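You operate a simulated robot arm through the tools that you are given. There is no shell and no other tool. Be economical: measure what you need, move in short steps, check, and stop when the job is done.

Carry out the task below with a simulated robot arm. There is one attempt and no reset: what you move stays moved.

TASK
Test the nozzle with the blue band and sort it: clear to the good tray, blocked to the wash tray.
Fine: clamp it, pump two strokes, free the clamp.

It is judged by the outcome, as a careful person would: the job done as asked, and still so three seconds after it is handed in. It fails if anything else is knocked over, pushed out of place, dropped, spilled or broken.

THE ROBOT
A 7-joint arm with a two-finger parallel gripper, fixed in place. Base frame: the origin is at the foot of the arm, x ahead of it, y to its left, z up; the work surface is at about z = 0. Lengths are in mm, angles in rad, forces in N, time in s.
With the tool pointing down near the work surface it reaches from about 220 to 580 mm from the base axis. Its first joint turns from -1.152 to 1.152 rad. Payload 2.5 kg.
Tool frame: the origin (TCP) lies between the finger pads and is the grasp point; the fingertips stand 23 mm ahead of it; z points along the fingers, y is the line along which they close. The gripper opens to 94 mm. The fingers are 38 mm wide and 10 mm thick; the gripper's body (54 by 96 mm) begins 39 mm behind the TCP.
Orientation is that of the tool frame in the base frame, as [roll, pitch, yaw] about the fixed x, y, z axes, in that order (R = Rz(yaw) Ry(pitch) Rx(roll)). With the fingers straight down and closing along the base's y, the tool's x points along the base's -x, its y along +y and its z along -z.

THE INTERFACE
- The arm moves only by the tool arm_command. Its argument "moves" is a list of rows, each a list of 7 numbers: the shift along the tool's x, y, z in units of 40 mm (1.0 is 40 mm), then the turn, a rotation vector about the tool's x, y, z in units of 4 degrees (1.0 is 4 degrees), then the opening, from 0 (shut) to 1 (fully open). In form: [[dx, dy, dz, wx, wy, wz, jaw], ...]. A call has 1 to 20 rows; each row shifts and turns the commanded pose from where the row before left it, along the tool's axes as they then stand. A call with a number of a shift or a turn outside -1 to 1 is refused whole. A row lasts 0.2 s, in which the tool goes at most 50 mm and 0.15 rad; a call with a longer step from one row to the next is refused whole, and so is a gripper value outside its range. A pose out of reach is approached as far as the arm can. The call stops where the force on the tool passes 70 N (or 10 N more than at its start, if that is more) or the arm is blocked; 0.2 s more then pass. The fingers move at their own pace (about 108 mm/s each) and stop on an object; they squeeze with about 22 N. The grip force told is the motor's: it shows also when the fingers shut on nothing. Time passes only in rows, and 0.2 s behind the last, so rows that do not move let the fingers close. It gives the time, the measured TCP pose, the force on the tool (base axes), the opening and the grip force at its end, in the units of the frame above (readings bear some noise).
- Cameras (640 x 400 px; columns grow to the right, rows downward): "scene" is fixed at [129.8, -416.8, 551.2]; the picture's right is [0.74, -0.67, 0.00], its down [-0.35, -0.38, -0.86] and it looks along [0.57, 0.64, -0.52] (base axes); focal length 291 px, centre (320, 200). "wrist" rides on the gripper at [-39, 0, -44] in the tool frame; the picture's right is [0.00, -1.00, 0.00], its down [0.97, 0.00, -0.24] and it looks along [0.24, 0.00, 0.97] (tool axes); focal length 218 px, centre (320, 200).
- capture(camera): a new picture of that camera. No time passes.
- locate(camera, pixels): there is no depth. For up to 12 entries [column, row, z] of the newest picture of that camera ("zoom" is the newest enlarged one), the place [x, y] in the base frame at which the ray of that pixel passes the height z, good to about 2 mm. No time passes.
- enlarge(camera, box): a new picture of the part [left, top, right, bottom] of that camera's present view, enlarged. No time passes.
- job_done(): hands the job in; it is judged then, once.

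Work in short steps. Measure before you move; look again where a grasp or a placing could have gone wrong, and mend it. You have 80 turns and 34 pictures in all, the two below and enlarged ones among them. Open the gripper and draw the arm clear of the work before you hand the job in, unless the task says otherwise; then end with one line.

The tools are called after "Call:" as a command line: name --pt "numbers of a row" for each row, then --argument value for the rest, lists and objects as JSON in quotes. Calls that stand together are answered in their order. arm_command: Moves the arm, as the interface text tells. Its arguments: {"type":"object","properties":{"moves":{"type":"array","items":{"type":"array","items":{"type":"number"}}}},"required":["moves"]} The other tools are called the same way: capture (camera) takes a picture; locate (camera, pixels) gives the place at which the rays of pixels pass given heights; enlarge (camera, box) takes an enlarged picture of a part of a camera's view; job_done () hands the job in.

At the start:

```text
t: 0.0
eef_pos: [332.2, -114.7, 346.0]
tcp_rot: [-3.141, 0.002, 3.14]
wrist_force: [-0.1, 0.0, -0.6]
grip_width: 94.0
gripper_force: 0.1
```

scene: 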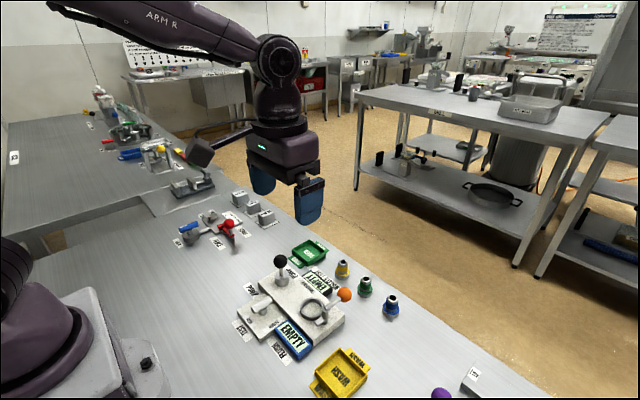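
wrist: 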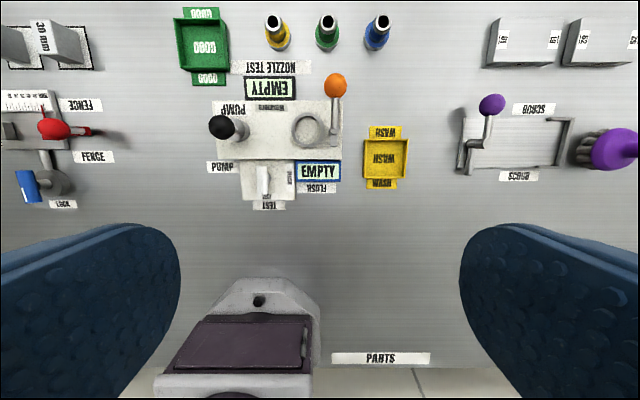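

The nozzle test station is around wrist (280,140), and the nozzles are near row 35. I'll enlarge both views to see the details.

Call:
enlarge --camera "scene" --box '[220, 230, 420, 400]'

Call:
enlarge --camera "wrist" --box '[160, 0, 420, 220]'

```text
2.35 times, centred on (320, 315) of scene
```

zoom: 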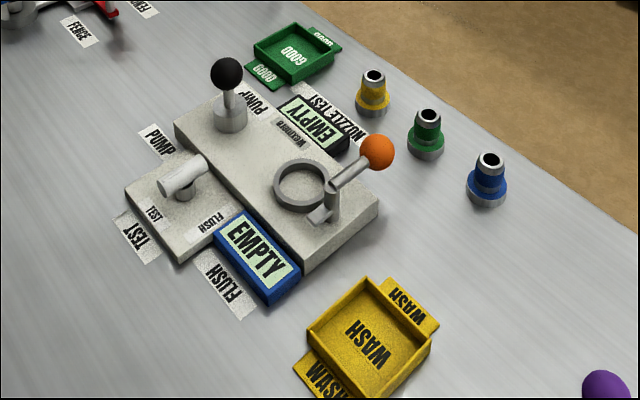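

```text
1.82 times, centred on (290, 110) of wrist
```

zoom: 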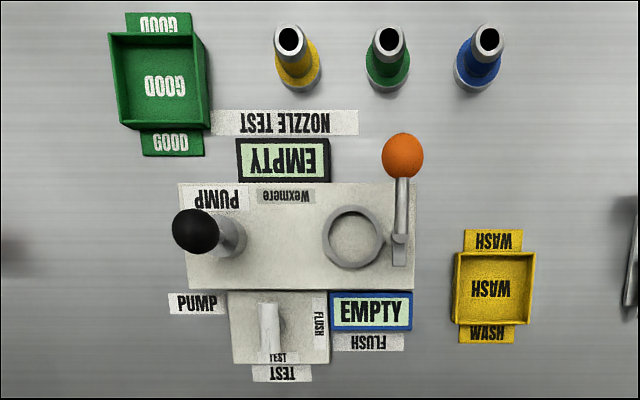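

Call:
locate --camera "zoom" --pixels '[[487, 38, 50], [478, 80, 5], [353, 238, 40], [353, 238, 25], [403, 155, 80], [399, 250, 30], [195, 230, 90], [228, 240, 30], [268, 310, 50], [268, 355, 50], [165, 85, 5], [490, 290, 5]]'

Call:
locate --camera "scene" --pixels '[[391.5, 298, 50], [391, 312, 5], [313, 310, 40], [313, 310, 25], [345, 295, 80], [322, 322, 30], [280, 261, 90], [281, 281, 30], [270, 309, 50], [287, 301, 50], [308, 252, 5], [341, 375, 5]]'

```text
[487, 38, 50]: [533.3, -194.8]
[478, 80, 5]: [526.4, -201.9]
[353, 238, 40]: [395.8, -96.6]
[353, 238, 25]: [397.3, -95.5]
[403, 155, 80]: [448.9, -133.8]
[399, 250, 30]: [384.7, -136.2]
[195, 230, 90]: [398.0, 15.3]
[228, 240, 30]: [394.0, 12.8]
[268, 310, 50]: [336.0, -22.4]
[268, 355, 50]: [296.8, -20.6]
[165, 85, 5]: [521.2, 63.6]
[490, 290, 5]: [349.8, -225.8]
```

```text
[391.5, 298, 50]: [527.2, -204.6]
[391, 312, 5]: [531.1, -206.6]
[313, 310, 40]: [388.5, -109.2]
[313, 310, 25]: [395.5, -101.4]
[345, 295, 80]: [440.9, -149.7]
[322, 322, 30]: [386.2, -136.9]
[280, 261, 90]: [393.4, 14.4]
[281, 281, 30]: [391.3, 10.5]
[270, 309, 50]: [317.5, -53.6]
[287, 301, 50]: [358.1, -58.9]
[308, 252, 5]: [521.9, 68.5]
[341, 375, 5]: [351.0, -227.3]
```

Call:
arm_command --pt "-0.425 0.34 0.79 0 0 0 1" --pt "-0.425 0.34 0.79 0 0 0 1" --pt "-0.425 0.34 0.79 0 0 0 1" --pt "-0.425 0.34 0.79 0 0 0 1" --pt "0 0 0 0 0 0 1"

Call:
capture --camera "wrist"

Call:
enlarge --camera "scene" --box '[235, 245, 365, 365]'

```text
t: 1.2
eef_pos: [401.3, -59.1, 218.7]
tcp_rot: [3.141, 0.0, 3.14]
wrist_force: [-0.2, 0.0, -0.5]
grip_width: 93.8
gripper_force: 0.1
```

```text
29 pictures are left
```

wrist: 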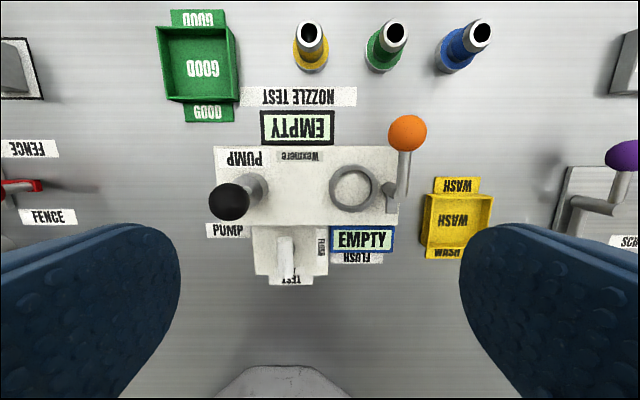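

```text
3.33 times, centred on (300, 305) of scene
```

zoom: 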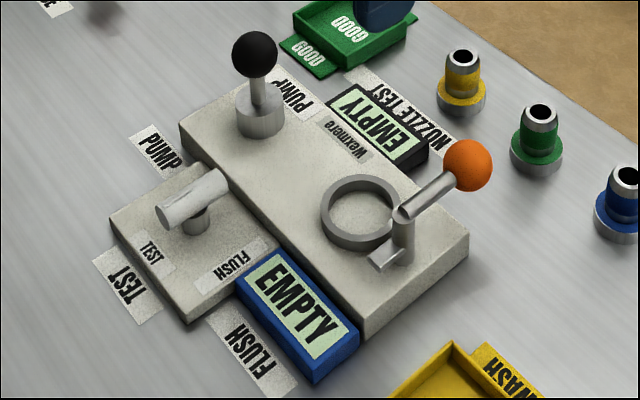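

Call:
enlarge --camera "wrist" --box '[200, 90, 440, 290]'

Call:
locate --camera "scene" --pixels '[[249, 309, 40], [249, 309, 30], [368, 260, 40], [258.5, 311.5, 20], [420.6, 317, 15]]'

```text
2.00 times, centred on (320, 190) of wrist
```

zoom: 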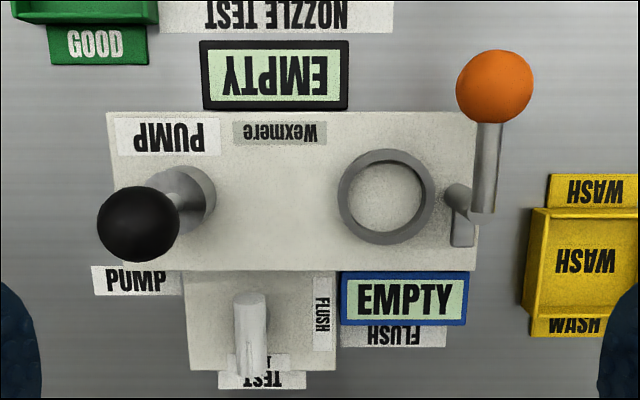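

```text
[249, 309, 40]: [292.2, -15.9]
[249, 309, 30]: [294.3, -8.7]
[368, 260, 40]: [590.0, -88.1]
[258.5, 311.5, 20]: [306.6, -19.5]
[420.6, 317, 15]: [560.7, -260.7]
```

Call:
locate --camera "scene" --pixels '[[253.5, 309.5, 30], [270.6, 298.4, 30], [262.5, 314.6, 12], [253.5, 309.5, 45], [270.6, 298.4, 45], [325, 325, 15], [321, 303, 45], [344.4, 294.4, 60], [315, 323, 20]]'

Call:
locate --camera "zoom" --pixels '[[249, 298, 30], [249, 370, 30], [249, 298, 45], [249, 370, 45], [455, 188, 15], [484, 214, 45], [495, 85, 60], [461, 245, 20], [386, 200, 18], [137, 225, 85], [185, 200, 25]]'

```text
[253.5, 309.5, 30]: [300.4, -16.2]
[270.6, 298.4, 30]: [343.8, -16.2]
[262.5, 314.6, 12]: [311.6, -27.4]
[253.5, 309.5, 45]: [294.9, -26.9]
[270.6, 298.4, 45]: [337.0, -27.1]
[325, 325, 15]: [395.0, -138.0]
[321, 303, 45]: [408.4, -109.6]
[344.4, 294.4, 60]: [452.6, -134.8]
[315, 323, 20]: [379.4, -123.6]
```

```text
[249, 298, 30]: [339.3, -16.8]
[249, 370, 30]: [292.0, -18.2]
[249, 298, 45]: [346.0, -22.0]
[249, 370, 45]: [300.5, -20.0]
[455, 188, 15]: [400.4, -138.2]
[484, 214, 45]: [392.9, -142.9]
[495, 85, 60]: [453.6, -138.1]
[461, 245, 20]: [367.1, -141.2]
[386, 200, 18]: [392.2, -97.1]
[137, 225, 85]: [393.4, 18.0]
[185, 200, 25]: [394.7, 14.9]
```

Call:
enlarge --camera "scene" --box '[350, 270, 430, 325]'

Call:
arm_command --pt "-0.6 -0.7 0 0 0 0 1" --pt "-0.6 -0.7 0 0 0 0 1" --pt "-0.6 -0.7 0 0 0 0 1" --pt "-0.6 -0.7 0 0 0 0 1" --pt "-0.6 -0.7 0 0 0 0 0.65" --pt "0 0 0 0 0 0 0.65" --pt "0 0 0 0 0 0 0.65"

Call:
capture --camera "wrist"

```text
7.27 times, centred on (390, 298) of scene
```

zoom: 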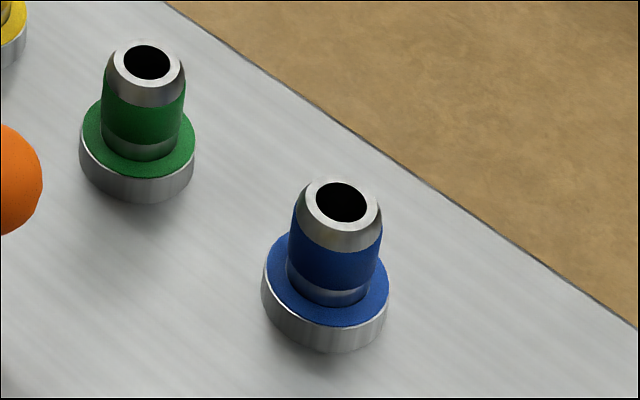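

```text
t: 2.8
eef_pos: [518.8, -199.4, 218.4]
tcp_rot: [-3.141, 0.0, 3.141]
wrist_force: [0.6, -0.9, 0.8]
grip_width: 61.1
gripper_force: 0.0
```

```text
25 pictures are left
```

wrist: 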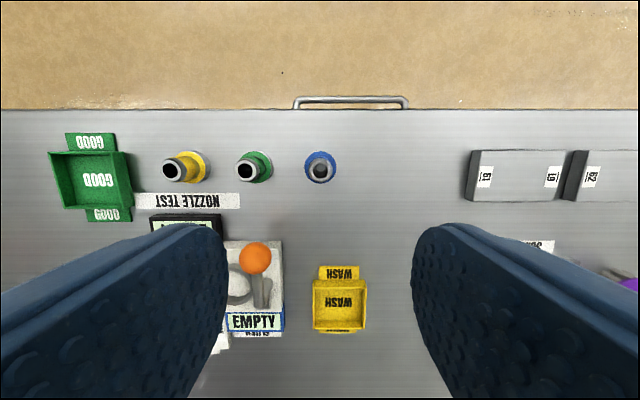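

Call:
locate --camera "wrist" --pixels '[[319.5, 168, 38], [320, 167, 10]]'

Call:
locate --camera "zoom" --pixels '[[341, 202, 38], [341, 202, 42], [327, 285, 10], [325, 315, 0]]'

```text
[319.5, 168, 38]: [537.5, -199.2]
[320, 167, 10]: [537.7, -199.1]
```

```text
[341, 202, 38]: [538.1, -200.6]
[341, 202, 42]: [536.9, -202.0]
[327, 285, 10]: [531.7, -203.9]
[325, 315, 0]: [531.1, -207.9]
```

Call:
arm_command --pt "0 0 0.5 0 0 -1 0.6" --pt "0 0 0.5 0 0 -1 0.6" --pt "0 0 0.5 0 0 -1 0.6" --pt "0 0 0.5 0 0 -1 0.6" --pt "0 0 0 0 0 -1 0.6" --pt "0 0 0 0 0 -1 0.6" --pt "0 0 0 0 0 -1 0.6" --pt "0 0 0 0 0 -1 0.6" --pt "0 0 0 0 0 -1 0.6" --pt "0 0 0 0 0 -1 0.6" --pt "0 0 0 0 0 -1 0.6" --pt "0 0 0 0 0 -1 0.6" --pt "0 0 0 0 0 -1 0.6" --pt "0 0 0 0 0 -1 0.6" --pt "0 0 0 0 0 -1 0.6" --pt "0 0 0 0 0 -1 0.6" --pt "0 0 0 0 0 -1 0.6" --pt "0 0 0 0 0 -1 0.6" --pt "0 0 0 0 0 -1 0.6" --pt "0 0 0 0 0 -1 0.6"

Call:
arm_command --pt "0 0.235 0 0 0 -1 0.6" --pt "0 0.235 0 0 0 -1 0.6" --pt "0 0 0 0 0 -0.5 0.6" --pt "0 0 0 0 0 0 0.6"

```text
t: 7.0
eef_pos: [520.5, -200.8, 139.0]
tcp_rot: [3.141, 0.0, -1.743]
wrist_force: [0.2, -1.0, -0.2]
grip_width: 56.5
gripper_force: 0.0
```

```text
t: 8.0
eef_pos: [502.5, -196.4, 140.4]
tcp_rot: [3.141, -0.001, -1.569]
wrist_force: [0.6, 0.9, 0.9]
grip_width: 56.2
gripper_force: 0.0
```

Call:
arm_command --pt "0.04 -0.44 0 0 0 0 0.6" --pt "0.04 -0.44 0 0 0 0 0.6" --pt "0 0 0.9 0 0 0 0.6" --pt "0 0 0.35 0 0 0 0.6" --pt "0 0 0 0 0 0 0.6"

Call:
capture --camera "wrist"

Call:
enlarge --camera "scene" --box '[320, 240, 450, 330]'

```text
t: 9.2
eef_pos: [536.6, -200.3, 90.2]
tcp_rot: [-3.141, 0.0, -1.571]
wrist_force: [0.1, 0.0, 0.2]
grip_width: 56.4
gripper_force: 0.1
```

```text
24 pictures are left
```

wrist: 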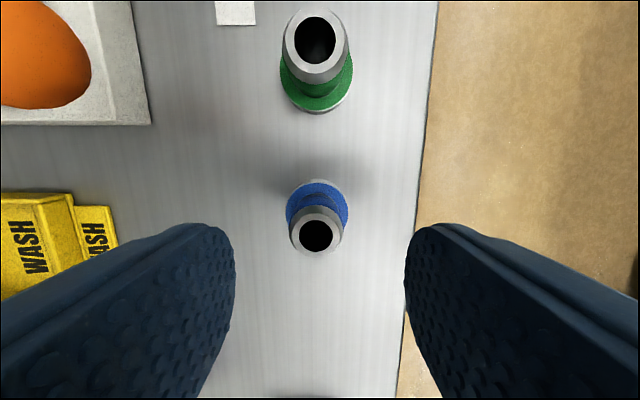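

```text
4.44 times, centred on (385, 285) of scene
```

zoom: 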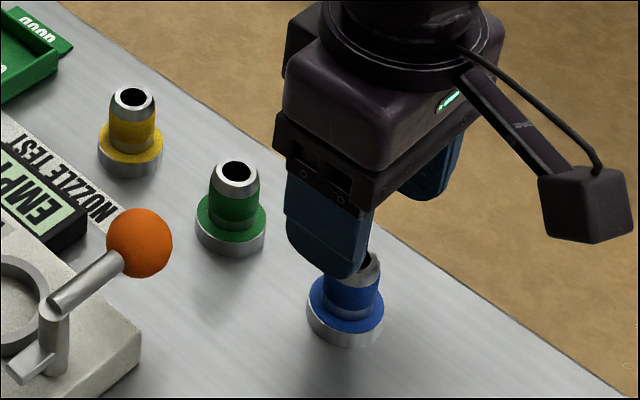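

Call:
locate --camera "wrist" --pixels '[[316, 234, 37], [317, 200, 10], [315, 55, 37]]'

Call:
arm_command --pt "0 0 0.6 0 0 0 0.6" --pt "0 0 0.6 0 0 0 0.6" --pt "0 0 0.12 0 0 0 0.6" --pt "0 0 0 0 0 0 0.6"

```text
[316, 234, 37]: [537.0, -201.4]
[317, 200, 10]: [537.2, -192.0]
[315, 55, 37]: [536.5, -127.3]
```

```text
t: 10.2
eef_pos: [537.0, -200.2, 36.2]
tcp_rot: [-3.14, 0.0, -1.572]
wrist_force: [0.1, 0.1, 0.2]
grip_width: 56.6
gripper_force: 0.0
```

Aligned over the blue nozzle at z 36; closing the fingers and lifting.

Call:
arm_command --pt "0 0 0 0 0 0 0" --pt "0 0 0 0 0 0 0" --pt "0 0 0 0 0 0 0" --pt "0 0 -0.5 0 0 0 0" --pt "0 0 -0.75 0 0 0 0" --pt "0 0 -0.75 0 0 0 0" --pt "0 0 -0.5 0 0 0 0" --pt "0 0 0 0 0 0 0"

Call:
capture --camera "wrist"

Call:
enlarge --camera "scene" --box '[320, 190, 450, 280]'

```text
t: 12.0
eef_pos: [537.1, -200.0, 137.2]
tcp_rot: [3.141, -0.002, -1.572]
wrist_force: [0.1, -0.2, -1.8]
grip_width: 25.4
gripper_force: 22.0
```

```text
22 pictures are left
```

wrist: 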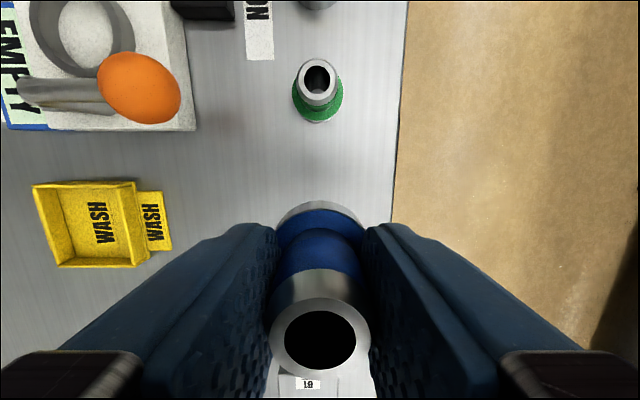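

```text
4.44 times, centred on (385, 235) of scene
```

zoom: 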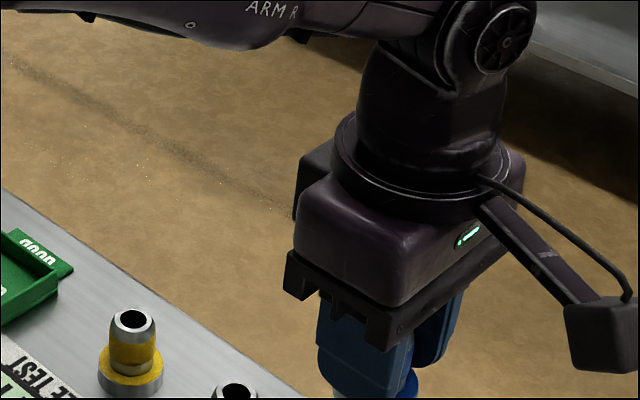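

Call:
locate --camera "wrist" --pixels '[[82, 33, 15], [82, 33, 25], [82, 33, 30], [138, 88, 60], [84, 212, 5]]'

Call:
locate --camera "scene" --pixels '[[312, 308.3, 15], [312, 308.3, 25], [312, 308.3, 30], [389, 235, 137]]'

```text
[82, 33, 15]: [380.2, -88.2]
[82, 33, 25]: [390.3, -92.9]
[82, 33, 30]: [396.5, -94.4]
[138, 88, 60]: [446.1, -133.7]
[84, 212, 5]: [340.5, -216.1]
```

```text
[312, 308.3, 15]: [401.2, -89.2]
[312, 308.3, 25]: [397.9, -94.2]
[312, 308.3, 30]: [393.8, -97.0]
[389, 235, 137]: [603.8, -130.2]
```

Call:
arm_command --pt "-0.3 0.7 0 0 0 0 0" --pt "-0.3 0.7 0 0 0 0 0" --pt "-0.3 0.7 0 0 0 0 0" --pt "-0.3 0.7 0 0 0 0 0" --pt "-0.3 0.72 0 0 0 0 0" --pt "0 0 0 0 0 0 0" --pt "0 0 0 0 0 0 0"

Call:
capture --camera "wrist"

```text
t: 13.6
eef_pos: [394.2, -140.8, 135.9]
tcp_rot: [-3.141, -0.001, -1.572]
wrist_force: [-0.4, -0.1, -1.9]
grip_width: 25.7
gripper_force: 21.9
```

```text
20 pictures are left
```

wrist: 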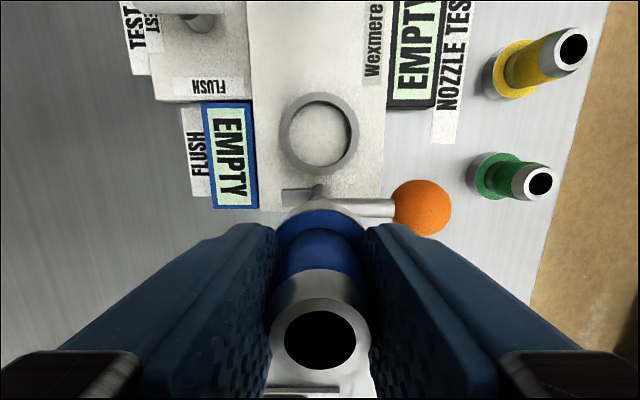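

Call:
enlarge --camera "wrist" --box '[256, 80, 416, 220]'

Call:
locate --camera "wrist" --pixels '[[319, 134, 28], [319, 134, 18], [290, 134, 28], [350, 134, 28], [278, 134, 28], [359, 134, 28], [421, 208, 60]]'

```text
2.86 times, centred on (336, 150) of wrist
```

zoom: 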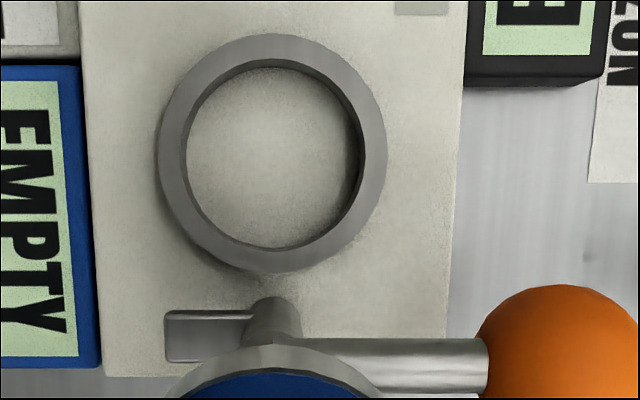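

```text
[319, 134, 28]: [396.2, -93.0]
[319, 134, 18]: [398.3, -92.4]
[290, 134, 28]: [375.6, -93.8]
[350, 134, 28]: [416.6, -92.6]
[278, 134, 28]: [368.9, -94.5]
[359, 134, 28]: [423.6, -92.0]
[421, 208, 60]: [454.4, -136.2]
```

Call:
arm_command --pt "-0.585 -0.022 0 0 0 0 0" --pt "-0.585 -0.023 0 0 0 0 0" --pt "0 0 0.8 0 0 0 0" --pt "0 0 0.8 0 0 0 0" --pt "0 0 0 0 0 0 0" --pt "0 0 0 0 0 0 0"

Call:
capture --camera "wrist"

Call:
enlarge --camera "scene" --box '[260, 240, 370, 340]'

```text
t: 15.0
eef_pos: [397.6, -93.4, 72.7]
tcp_rot: [-3.142, 0.001, -1.571]
wrist_force: [0.3, 0.6, -1.3]
grip_width: 25.5
gripper_force: 21.8
```

```text
18 pictures are left
```

wrist: 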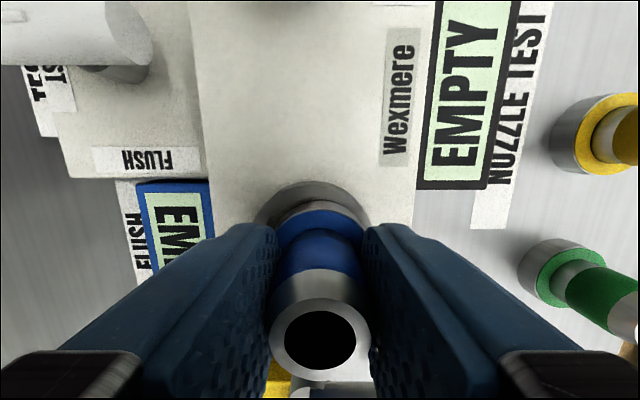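

```text
4.00 times, centred on (315, 290) of scene
```

zoom: 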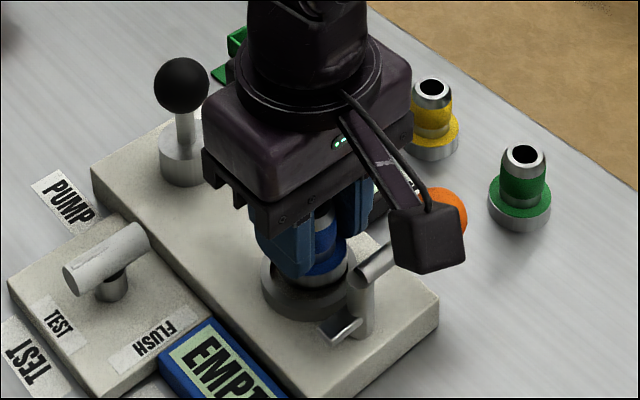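

Call:
arm_command --pt "0 0.04 0 0 0 0 0" --pt "0 0 0.1 0 0 0 0" --pt "0 0 0.1 0 0 0 0" --pt "0 0 0.1 0 0 0 0" --pt "0 0 0 0 0 0 0"

Call:
enlarge --camera "scene" --box '[285, 275, 365, 335]'

```text
t: 16.2
eef_pos: [395.7, -93.9, 61.0]
tcp_rot: [3.141, 0.0, -1.571]
wrist_force: [-4.1, 1.9, 8.3]
grip_width: 25.6
gripper_force: 21.8
```

```text
6.67 times, centred on (325, 305) of scene
```

zoom: 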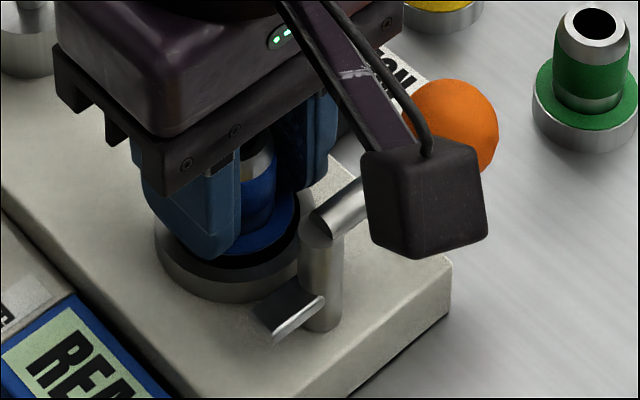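

Call:
arm_command --pt "0 0.03 0 0 0 0 0" --pt "0 0 0.04 0 0 0 0" --pt "0 0 0 0 0 0 0"

```text
t: 17.0
eef_pos: [395.8, -94.1, 59.6]
tcp_rot: [-3.138, -0.001, -1.571]
wrist_force: [3.2, 2.1, 18.5]
grip_width: 25.6
gripper_force: 22.5
```

Call:
arm_command --pt "0 -0.015 -0.04 0 0 0 0" --pt "0 0 0 0 0 0 0.4" --pt "0 0 0 0 0 0 0.6" --pt "0 0 0 0 0 0 0.6"

Call:
arm_command --pt "0 0 -0.5 0 0 0 0.6" --pt "0 0 -0.8 0 0 0 0.6" --pt "0 0 -0.8 0 0 0 0.6" --pt "0 0 0 0 0 0 0.6"

Call:
capture --camera "wrist"

Call:
enlarge --camera "scene" --box '[260, 250, 380, 350]'

```text
t: 18.0
eef_pos: [395.6, -94.0, 59.6]
tcp_rot: [-3.141, -0.001, -1.572]
wrist_force: [0.1, 0.8, -1.1]
grip_width: 56.5
gripper_force: 0.1
```

```text
t: 19.0
eef_pos: [396.7, -93.8, 144.4]
tcp_rot: [3.141, 0.0, -1.57]
wrist_force: [-0.5, -0.2, -0.3]
grip_width: 56.2
gripper_force: 0.1
```

```text
15 pictures are left
```

wrist: 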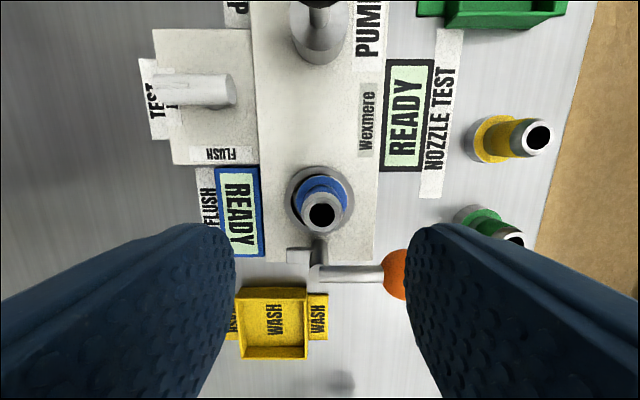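

```text
4.00 times, centred on (320, 300) of scene
```

zoom: 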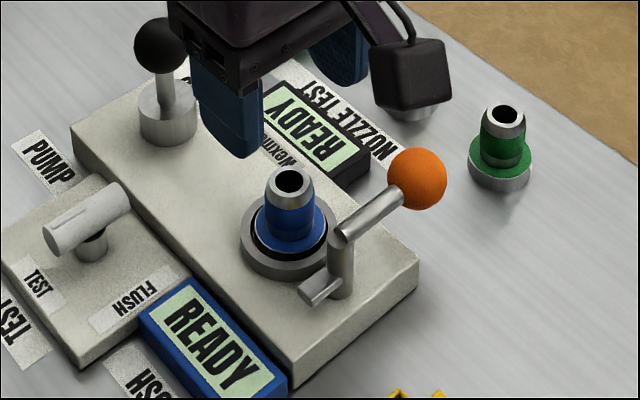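

Call:
arm_command --pt "0.535 -0.715 0 0 0 0 0.65" --pt "0.535 -0.715 0 0 0 0 0.65" --pt "0 0 0 0 0 1 0.65" --pt "0 0 0 0 0 1 0.65" --pt "0 0 0 0 0 1 0.65" --pt "0 0 0 0 0 1 0.65" --pt "0 0 0 0 0 1 0.65" --pt "0 0 0 0 0 1 0.65" --pt "0 0 0 0 0 1 0.65" --pt "0 0 0 0 0 1 0.65" --pt "0 0 0 0 0 1 0.65" --pt "0 0 0 0 0 1 0.65" --pt "0 0 0 0 0 1 0.65" --pt "0 0 0 0 0 1 0.65" --pt "0 0 0 0 0 1 0.65" --pt "0 0 0 0 0 1 0.65" --pt "0 0 0 0 0 1 0.65" --pt "0 0 0 0 0 1 0.65" --pt "0 0 0 0 0 1 0.65" --pt "0 0 0 0 0 1 0.65"

Call:
arm_command --pt "0 0 0 0 0 1 0.65" --pt "0 0 0 0 0 1 0.65" --pt "0 0 0 0 0 1 0.65" --pt "0 0 0 0 0 1 0.65" --pt "0 0 0 0 0 0.5 0.65" --pt "0 0 0 0 0 0 0.65"

Call:
capture --camera "wrist"

```text
t: 23.2
eef_pos: [452.5, -135.9, 144.6]
tcp_rot: [-3.142, 0.001, -2.828]
wrist_force: [-0.1, 0.7, -0.1]
grip_width: 60.9
gripper_force: 0.1
```

```text
t: 24.6
eef_pos: [453.1, -135.9, 143.8]
tcp_rot: [-3.14, 0.001, -3.14]
wrist_force: [0.6, -0.2, 0.3]
grip_width: 61.4
gripper_force: 0.0
```

```text
13 pictures are left
```

wrist: 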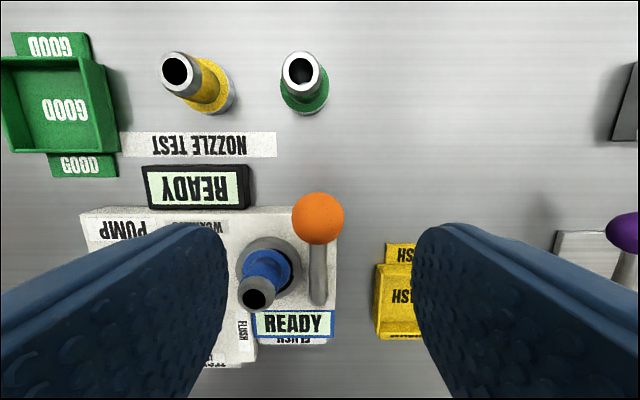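

Call:
locate --camera "wrist" --pixels '[[318, 218, 60], [318, 218, 55], [318, 303, 45]]'

Call:
arm_command --pt "0 0 0.8 0 0 0 0.65" --pt "0 0 0.8 0 0 0 0.65" --pt "0 0 0.4 0 0 0 0.65" --pt "0 0 0 0 0 0 0.65"

```text
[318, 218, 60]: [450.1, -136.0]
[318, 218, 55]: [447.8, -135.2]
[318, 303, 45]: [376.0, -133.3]
```

```text
t: 25.6
eef_pos: [452.5, -136.3, 64.8]
tcp_rot: [-3.141, 0.001, -3.141]
wrist_force: [-0.1, -0.9, -0.6]
grip_width: 61.2
gripper_force: 0.1
```

Fingers straddle the orange knob; closing on it, then trying a small clockwise swing (toward −y).

Call:
arm_command --pt "0 0 0.05 0 0 0 0" --pt "0 0 0 0 0 0 0" --pt "0 0 0 0 0 0 0"

Call:
arm_command --pt "0 -0.1 0 0 0 1 0" --pt "0 -0.1 0 0 0 1 0" --pt "0 0 0 0 0 0 0"

```text
t: 26.4
eef_pos: [454.1, -136.2, 63.5]
tcp_rot: [-3.141, 0.002, 3.141]
wrist_force: [-12.0, 4.5, 26.1]
grip_width: 31.2
gripper_force: 45.1
```

```text
t: 27.2
eef_pos: [452.5, -146.0, 62.8]
tcp_rot: [3.141, -0.001, 2.999]
wrist_force: [-18.7, 3.0, 37.5]
grip_width: 31.5
gripper_force: 45.3
```

Call:
enlarge --camera "scene" --box '[280, 250, 400, 350]'

```text
4.00 times, centred on (340, 300) of scene
```

zoom: 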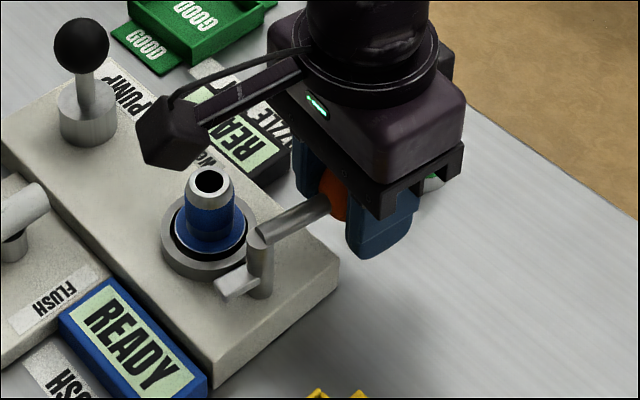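

Call:
arm_command --pt "0 0 0 0 0 0 0.38" --pt "0 0 0 0 0 0 0.38" --pt "0.0035 -0.1 0 0 0 1 0.38" --pt "0.0035 -0.1 0 0 0 1 0.38" --pt "0.0035 -0.1 0 0 0 1 0.38" --pt "0.0035 -0.1 0 0 0 1 0.38" --pt "0.0035 -0.1 0 0 0 1 0.38" --pt "0.0035 -0.1 0 0 0 1 0.38" --pt "0.0035 -0.1 0 0 0 1 0.38" --pt "0.0035 -0.1 0 0 0 1 0.38" --pt "0 0 0 0 0 0 0.38"

```text
t: 29.6
eef_pos: [438.9, -172.7, 62.7]
tcp_rot: [-3.141, 0.001, 2.441]
wrist_force: [1.0, -0.4, -0.7]
grip_width: 36.0
gripper_force: 0.4
```

Call:
arm_command --pt "0.0035 -0.1 0 0 0 1 0.38" --pt "0.0035 -0.1 0 0 0 1 0.38" --pt "0.0035 -0.1 0 0 0 1 0.38" --pt "0.0035 -0.1 0 0 0 1 0.38" --pt "0.0035 -0.1 0 0 0 1 0.38" --pt "0.0035 -0.1 0 0 0 1 0.38" --pt "0.0035 -0.1 0 0 0 1 0.38" --pt "0.0035 -0.1 0 0 0 1 0.38" --pt "0.0035 -0.1 0 0 0 1 0.38" --pt "0.0035 -0.1 0 0 0 1 0.38" --pt "0.0035 -0.1 0 0 0 1 0.38" --pt "0 0 0 0 0 0 0.38"

Call:
enlarge --camera "scene" --box '[270, 250, 390, 350]'

```text
t: 32.2
eef_pos: [403.2, -194.0, 62.2]
tcp_rot: [-3.141, 0.0, 1.676]
wrist_force: [0.8, 0.4, -0.3]
grip_width: 35.9
gripper_force: 0.4
```

```text
4.00 times, centred on (330, 300) of scene
```

zoom: 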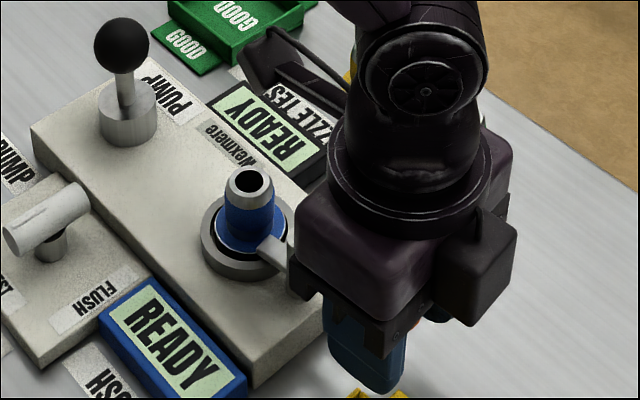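

Call:
arm_command --pt "0.0035 -0.1 0 0 0 1 0.38" --pt "0.0035 -0.1 0 0 0 0.6 0.38" --pt "0 -0.06 0 0 0 0 0.38" --pt "0 0 0 0 0 0 0.38"

```text
t: 33.2
eef_pos: [393.2, -193.9, 61.8]
tcp_rot: [3.139, 0.0, 1.562]
wrist_force: [3.2, -1.5, -1.7]
grip_width: 37.3
gripper_force: 1.8
```

Call:
arm_command --pt "0 -0.05 0 0 0 0 0.38" --pt "0 0 0 0 0 0 0.38"

```text
t: 33.8
eef_pos: [390.0, -194.2, 62.2]
tcp_rot: [3.139, 0.002, 1.564]
wrist_force: [9.2, -2.9, -1.7]
grip_width: 40.1
gripper_force: 5.0
```

Call:
arm_command --pt "0 0.09 0 0 0 0 0.5" --pt "0 0 0 0 0 0 0.65" --pt "0 0 -0.8 0 0 0 0.65" --pt "0 0 -0.9 0 0 0 0.65" --pt "0 0 -0.9 0 0 0 0.65" --pt "0.7 0 0 0 0 0 0.3" --pt "0.8 0 0 0 0 0 0" --pt "0.8 0 0 0 0 0 0" --pt "0.8 0 0 0 0 0 0" --pt "0 0 0 0 0 0 0"

Call:
capture --camera "wrist"

Call:
enlarge --camera "scene" --box '[235, 240, 375, 350]'

```text
t: 36.0
eef_pos: [394.9, -68.9, 167.2]
tcp_rot: [-3.141, -0.001, 1.563]
wrist_force: [0.8, -0.1, 0.4]
grip_width: 0.0
gripper_force: 21.9
```

```text
10 pictures are left
```

wrist: 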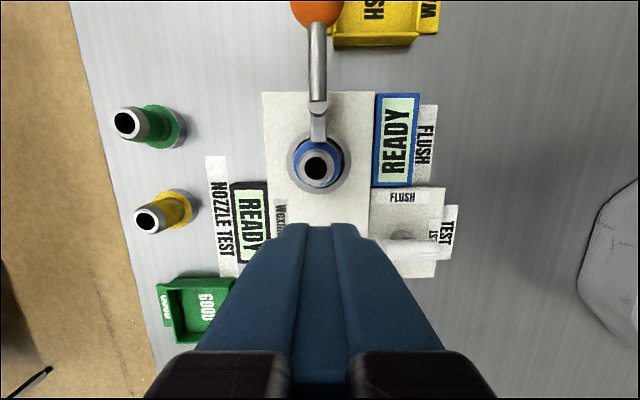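

```text
3.64 times, centred on (305, 295) of scene
```

zoom: 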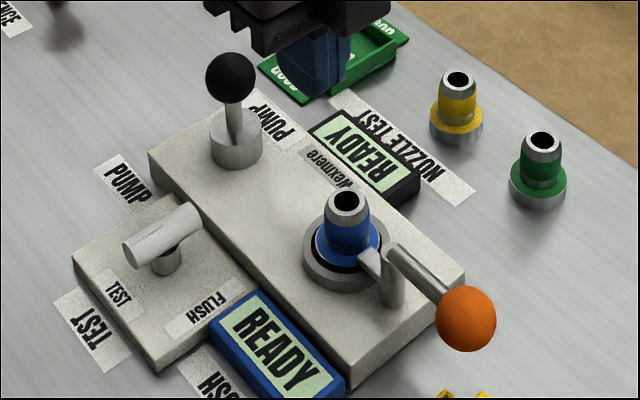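

Call:
arm_command --pt "0.7 0 0 0 0 0 0" --pt "0.7 0 0 0 0 0 0" --pt "0.72 0.03 0 0 0 0 0" --pt "0 0 0.5 0 0 0 0" --pt "0 0 0.4 0 0 0 0" --pt "0 0 0 0 0 0 0"

Call:
arm_command --pt "0 0 0.12 0 0 0 0" --pt "0 0 0.12 0 0 0 0" --pt "0 0 0 0 0 0 0"

Call:
enlarge --camera "scene" --box '[235, 220, 375, 330]'

```text
t: 37.4
eef_pos: [396.3, 15.0, 129.6]
tcp_rot: [3.141, -0.001, 1.564]
wrist_force: [-0.7, 0.4, -0.3]
grip_width: 0.1
gripper_force: 22.0
```

```text
t: 38.2
eef_pos: [396.3, 15.5, 120.4]
tcp_rot: [3.141, 0.0, 1.563]
wrist_force: [-0.7, 0.3, 0.8]
grip_width: 0.0
gripper_force: 22.2
```

```text
3.64 times, centred on (305, 275) of scene
```

zoom: 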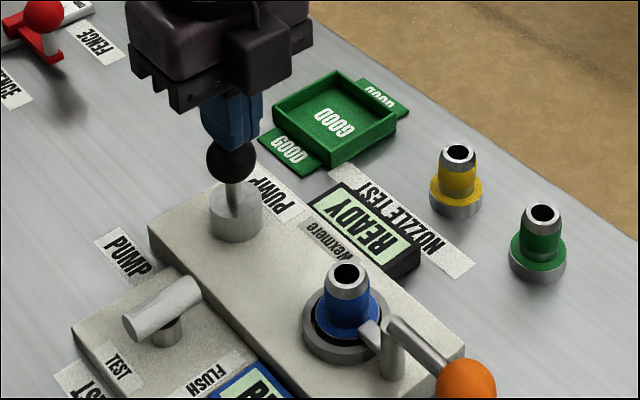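

Call:
arm_command --pt "0 0 0.12 0 0 0 0" --pt "0 0 0.12 0 0 0 0" --pt "0 0 0 0 0 0 0"

Call:
arm_command --pt "0 0 0.12 0 0 0 0" --pt "0 0 0.12 0 0 0 0" --pt "0 0 0 0 0 0 0"

```text
t: 39.0
eef_pos: [395.4, 14.6, 111.1]
tcp_rot: [3.141, 0.001, 1.563]
wrist_force: [0.5, -0.7, 2.1]
grip_width: 0.0
gripper_force: 22.0
```

```text
t: 39.8
eef_pos: [395.0, 14.9, 103.1]
tcp_rot: [3.141, -0.002, 1.564]
wrist_force: [-22.3, 0.8, 57.2]
grip_width: 0.0
gripper_force: 22.3
```

Call:
enlarge --camera "scene" --box '[235, 220, 375, 330]'

```text
3.64 times, centred on (305, 275) of scene
```

zoom: 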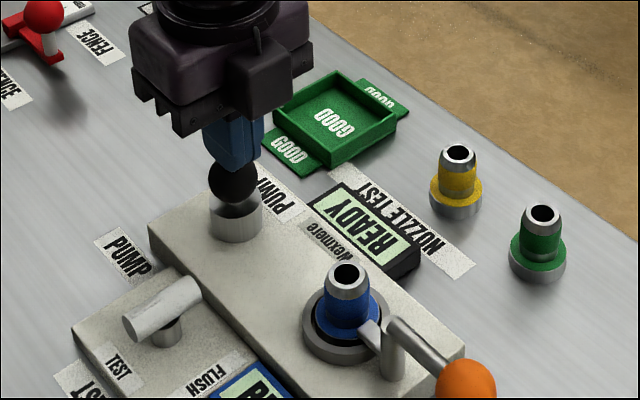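

Call:
arm_command --pt "0 0 -0.2 0 0 0 0" --pt "0 0 -0.25 0 0 0 0" --pt "0 0 -0.25 0 0 0 0" --pt "0 0 0 0 0 0 0" --pt "0 0 0 0 0 0 0"

Call:
enlarge --camera "scene" --box '[235, 230, 375, 340]'

```text
t: 41.0
eef_pos: [395.9, 14.4, 130.0]
tcp_rot: [-3.141, -0.001, 1.564]
wrist_force: [-0.1, 0.6, -0.3]
grip_width: 0.0
gripper_force: 22.3
```

```text
3.64 times, centred on (305, 285) of scene
```

zoom: 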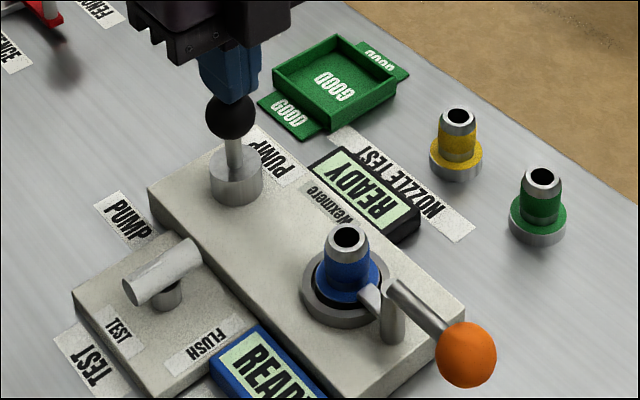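

The knob sprang back, and both displays still read READY. I'll do the second stroke the same way.

Call:
arm_command --pt "0 0 0.16 0 0 0 0" --pt "0 0 0.16 0 0 0 0" --pt "0 0 0.14 0 0 0 0" --pt "0 0 0.1 0 0 0 0" --pt "0 0 0.1 0 0 0 0" --pt "0 0 0 0 0 0 0" --pt "0 0 0 0 0 0 0"

Call:
arm_command --pt "0 0 -0.2 0 0 0 0" --pt "0 0 -0.3 0 0 0 0" --pt "0 0 -0.3 0 0 0 0" --pt "0 0 -0.6 0 0 0 0" --pt "0 0 0 0 0 0 0"

Call:
enlarge --camera "scene" --box '[235, 240, 375, 350]'

```text
t: 42.6
eef_pos: [396.2, 14.8, 104.0]
tcp_rot: [-3.141, 0.001, 1.564]
wrist_force: [-14.0, -1.3, 38.5]
grip_width: 0.2
gripper_force: 22.0
```

```text
t: 43.8
eef_pos: [395.6, 14.6, 158.9]
tcp_rot: [3.141, 0.0, 1.565]
wrist_force: [-0.1, -0.1, 0.4]
grip_width: 0.0
gripper_force: 22.1
```

```text
3.64 times, centred on (305, 295) of scene
```

zoom: 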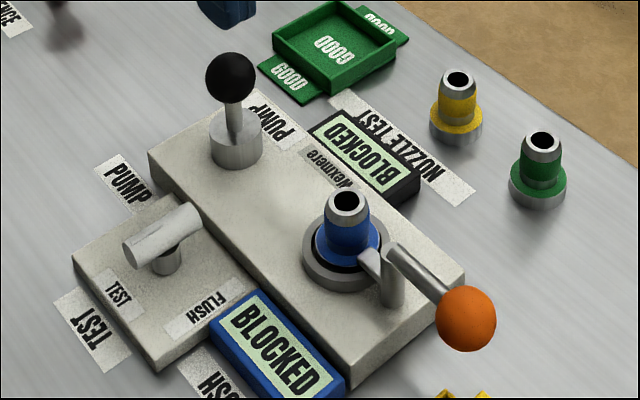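

Call:
arm_command --pt "-0.87 -0.008 0 0 0 0 0.3" --pt "-0.87 -0.008 0 0 0 0 0.55" --pt "-0.87 -0.008 0 0 0 0 0.55" --pt "-0.87 -0.008 0 0 0 0 0.55" --pt "-0.87 -0.008 0 0 0 0 0.55" --pt "-0.87 0 0 0 0 0 0.55" --pt "0 0 0.5 0 0 0 0.55" --pt "0 0 0 0 0 0 0.55"

Call:
capture --camera "wrist"

```text
t: 45.6
eef_pos: [392.6, -195.0, 139.7]
tcp_rot: [-3.14, 0.0, 1.563]
wrist_force: [0.2, 0.2, 0.1]
grip_width: 51.9
gripper_force: 0.1
```

```text
4 pictures are left
```

wrist: 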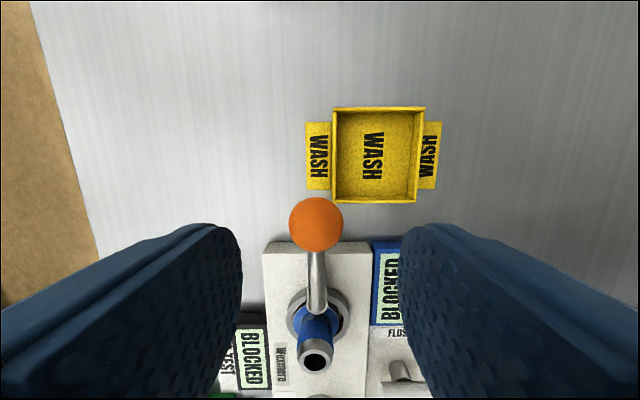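

Call:
locate --camera "wrist" --pixels '[[316, 224, 60], [378, 156, 3], [334, 155, 18], [421, 155, 18], [377, 108, 18], [377, 202, 18]]'

Call:
arm_command --pt "0 0.03 0.7 0 0 0 0.55" --pt "0 0.03 0.7 0 0 0 0.55" --pt "0 0 0.52 0 0 0 0.55" --pt "0 0 0 0 0 0 0.38" --pt "0 0 0 0 0 0 0.38"

```text
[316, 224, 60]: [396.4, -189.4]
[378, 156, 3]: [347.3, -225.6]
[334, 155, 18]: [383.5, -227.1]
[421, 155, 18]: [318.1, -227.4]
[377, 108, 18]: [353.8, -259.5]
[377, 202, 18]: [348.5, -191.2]
```

```text
t: 46.8
eef_pos: [395.1, -194.2, 63.4]
tcp_rot: [3.141, 0.0, 1.564]
wrist_force: [-0.4, 0.0, -1.0]
grip_width: 36.1
gripper_force: 0.0
```

Call:
arm_command --pt "0.0035 0.1 0 0 0 -1 0.38" --pt "0.0035 0.1 0 0 0 -1 0.38" --pt "0.0035 0.1 0 0 0 -1 0.38" --pt "0.0035 0.1 0 0 0 -1 0.38" --pt "0.0035 0.1 0 0 0 -1 0.38" --pt "0.0035 0.1 0 0 0 -1 0.38" --pt "0.0035 0.1 0 0 0 -1 0.38" --pt "0.0035 0.1 0 0 0 -1 0.38" --pt "0.0035 0.1 0 0 0 -1 0.38" --pt "0.0035 0.1 0 0 0 -1 0.38" --pt "0.0035 0.1 0 0 0 -1 0.38" --pt "0.0035 0.1 0 0 0 -1 0.38" --pt "0 0 0 0 0 0 0.38"

Call:
arm_command --pt "0.0035 0.1 0 0 0 -1 0.38" --pt "0.0035 0.1 0 0 0 -1 0.38" --pt "0.0035 0.1 0 0 0 -1 0.38" --pt "0.0035 0.1 0 0 0 -1 0.38" --pt "0.0035 0.1 0 0 0 -1 0.38" --pt "0.0035 0.1 0 0 0 -1 0.38" --pt "0.0035 0.1 0 0 0 -1 0.38" --pt "0.0035 0.1 0 0 0 -1 0.38" --pt "0.0035 0.1 0 0 0 -1 0.38" --pt "0 0 0 0 0 0 0.38"

```text
t: 49.6
eef_pos: [437.6, -175.7, 61.8]
tcp_rot: [3.14, 0.0, 2.403]
wrist_force: [0.4, 0.1, 0.0]
grip_width: 35.7
gripper_force: 0.2
```

```text
t: 51.8
eef_pos: [454.4, -144.1, 61.0]
tcp_rot: [-3.14, 0.0, 3.032]
wrist_force: [-0.2, -0.3, -0.6]
grip_width: 35.9
gripper_force: 0.4
```

Call:
arm_command --pt "0.0035 0.1 0 0 0 -1 0.38" --pt "0.0035 0.1 0 0 0 -0.6 0.38" --pt "0 0.07 0 0 0 0 0.38" --pt "0 0 0 0 0 0 0.38"

```text
t: 52.8
eef_pos: [454.5, -132.5, 61.7]
tcp_rot: [-3.141, 0.0, -3.141]
wrist_force: [1.1, -2.9, 0.0]
grip_width: 36.5
gripper_force: 1.5
```

Call:
arm_command --pt "0 0.04 0 0 0 0 0.38" --pt "0 0 0 0 0 0 0.38" --pt "0 -0.1 0 0 0 0 0.5" --pt "0 0 0 0 0 0 0.6" --pt "0 0 -0.8 0 0 0 0.6" --pt "0 0 -0.8 0 0 0 0.6" --pt "0 0 -0.4 0 0 -1 0.6" --pt "0 0 0 0 0 -1 0.6" --pt "0 0 0 0 0 -1 0.6" --pt "0 0 0 0 0 -1 0.6" --pt "0 0 0 0 0 -1 0.6" --pt "0 0 0 0 0 -1 0.6" --pt "0 0 0 0 0 -1 0.6" --pt "0 0 0 0 0 -1 0.6" --pt "0 0 0 0 0 -1 0.6" --pt "0 0 0 0 0 -1 0.6" --pt "0 0 0 0 0 -1 0.6" --pt "0 0 0 0 0 -1 0.6" --pt "0 0 0 0 0 -1 0.6"

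Call:
arm_command --pt "0 0 0 0 0 -1 0.6" --pt "0 0 0 0 0 -1 0.6" --pt "0 0 0 0 0 -1 0.6" --pt "0 0 0 0 0 -1 0.6" --pt "0 0 0 0 0 -1 0.6" --pt "0 0 0 0 0 -1 0.6" --pt "0 0 0 0 0 -1 0.6" --pt "0 0 0 0 0 -1 0.6" --pt "0 0 0 0 0 -1 0.6" --pt "0 0 0 0 0 -0.5 0.6" --pt "0 0 0 0 0 0 0.6"

```text
t: 56.8
eef_pos: [455.1, -136.2, 142.6]
tcp_rot: [-3.141, 0.0, -2.232]
wrist_force: [0.0, -0.7, 0.3]
grip_width: 56.4
gripper_force: 0.0
```

```text
t: 59.2
eef_pos: [453.2, -136.0, 142.1]
tcp_rot: [3.141, 0.0, -1.571]
wrist_force: [0.8, 0.3, 0.8]
grip_width: 56.2
gripper_force: 0.0
```

Call:
arm_command --pt "-0.525 0.72 0 0 0 0 0.6" --pt "-0.525 0.72 0 0 0 0 0.6" --pt "0 0 0 0 0 0 0.6" --pt "0 0 0 0 0 0 0.6"

Call:
capture --camera "wrist"

```text
t: 60.2
eef_pos: [396.3, -93.2, 142.5]
tcp_rot: [-3.14, 0.001, -1.571]
wrist_force: [-0.3, -0.1, -0.1]
grip_width: 56.6
gripper_force: 0.0
```

```text
3 pictures are left
```

wrist: 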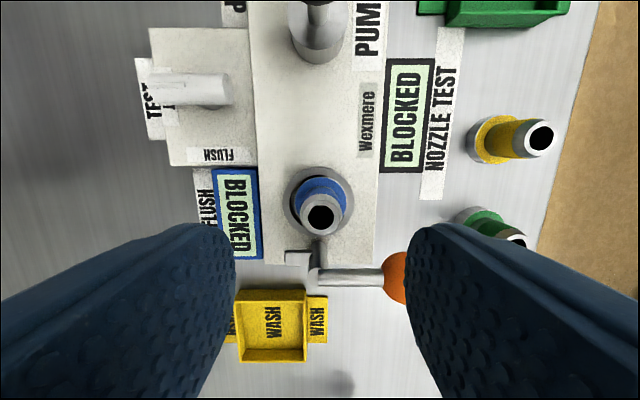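

The clamp is open, its foot swung away at (300,257), the nozzle is still in its seat, and the display reads BLOCKED. I'll descend, grip the neck, and lift it toward the wash tray.

Call:
arm_command --pt "0 0 0.8 0 0 0 0.6" --pt "0 0 0.8 0 0 0 0.6" --pt "0 0 0.46 0 0 0 0.6" --pt "0 0 0 0 0 0 0.6" --pt "0 0 0 0 0 0 0" --pt "0 0 0 0 0 0 0" --pt "0 0 0 0 0 0 0"

Call:
arm_command --pt "0 0 -0.15 0 0 0 0" --pt "0 0 -0.3 0 0 0 0" --pt "0 0 -0.7 0 0 0 0" --pt "0 0 -0.8 0 0 0 0" --pt "0 0 0 0 0 0 0"

```text
t: 61.8
eef_pos: [397.4, -93.0, 60.6]
tcp_rot: [3.141, 0.0, -1.57]
wrist_force: [-0.4, -0.3, 0.1]
grip_width: 25.5
gripper_force: 22.2
```

```text
t: 63.0
eef_pos: [396.8, -94.5, 137.6]
tcp_rot: [-3.14, 0.001, -1.571]
wrist_force: [0.9, 0.2, -1.9]
grip_width: 25.7
gripper_force: 21.8
```

Call:
arm_command --pt "0.66 0.234 0 0 0 0 0" --pt "0.66 0.234 0 0 0 0 0" --pt "0.66 0.234 0 0 0 0 0" --pt "0.66 0.234 0 0 0 0 0" --pt "0.66 0.234 0 0 0 0 0" --pt "0 0 0.8 0 0 0 0" --pt "0 0 0.7 0 0 0 0" --pt "0 0 0 0 0 0 0" --pt "0 0 0 0 0 0 0"

Call:
enlarge --camera "scene" --box '[290, 310, 400, 400]'

```text
t: 65.0
eef_pos: [348.1, -225.5, 78.4]
tcp_rot: [-3.14, -0.001, -1.571]
wrist_force: [0.6, -0.5, -2.1]
grip_width: 25.7
gripper_force: 22.2
```

```text
4.44 times, centred on (345, 355) of scene
```

zoom: 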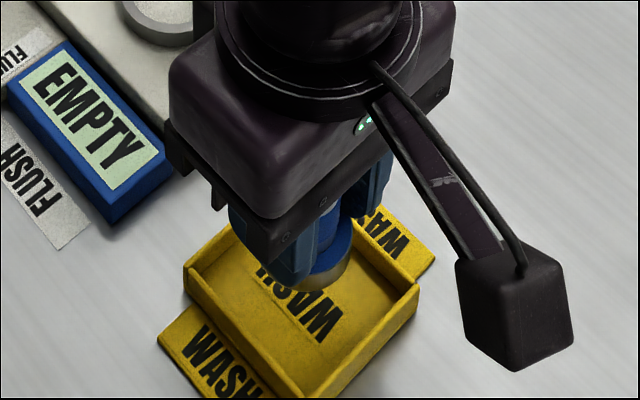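

Call:
arm_command --pt "0.03 -0.055 0 0 0 0 0" --pt "0 0 0.5 0 0 0 0" --pt "0 0 0.35 0 0 0 0" --pt "0 0 0 0 0 0 0"

Call:
arm_command --pt "0 0 0.06 0 0 0 0" --pt "0 0 0 0 0 0 0"

```text
t: 66.0
eef_pos: [350.5, -226.8, 43.4]
tcp_rot: [3.142, -0.002, -1.571]
wrist_force: [0.2, 0.1, -2.2]
grip_width: 25.6
gripper_force: 22.1
```

```text
t: 66.6
eef_pos: [351.1, -226.9, 41.2]
tcp_rot: [-3.142, 0.001, -1.57]
wrist_force: [0.4, 0.4, -2.0]
grip_width: 25.6
gripper_force: 22.3
```

Call:
arm_command --pt "0 0 0.04 0 0 0 0" --pt "0 0 0.03 0 0 0 0" --pt "0 0 0 0 0 0 0"

```text
t: 67.4
eef_pos: [351.3, -226.6, 38.6]
tcp_rot: [3.141, -0.001, -1.57]
wrist_force: [-5.3, 3.3, 13.3]
grip_width: 25.4
gripper_force: 22.0
```

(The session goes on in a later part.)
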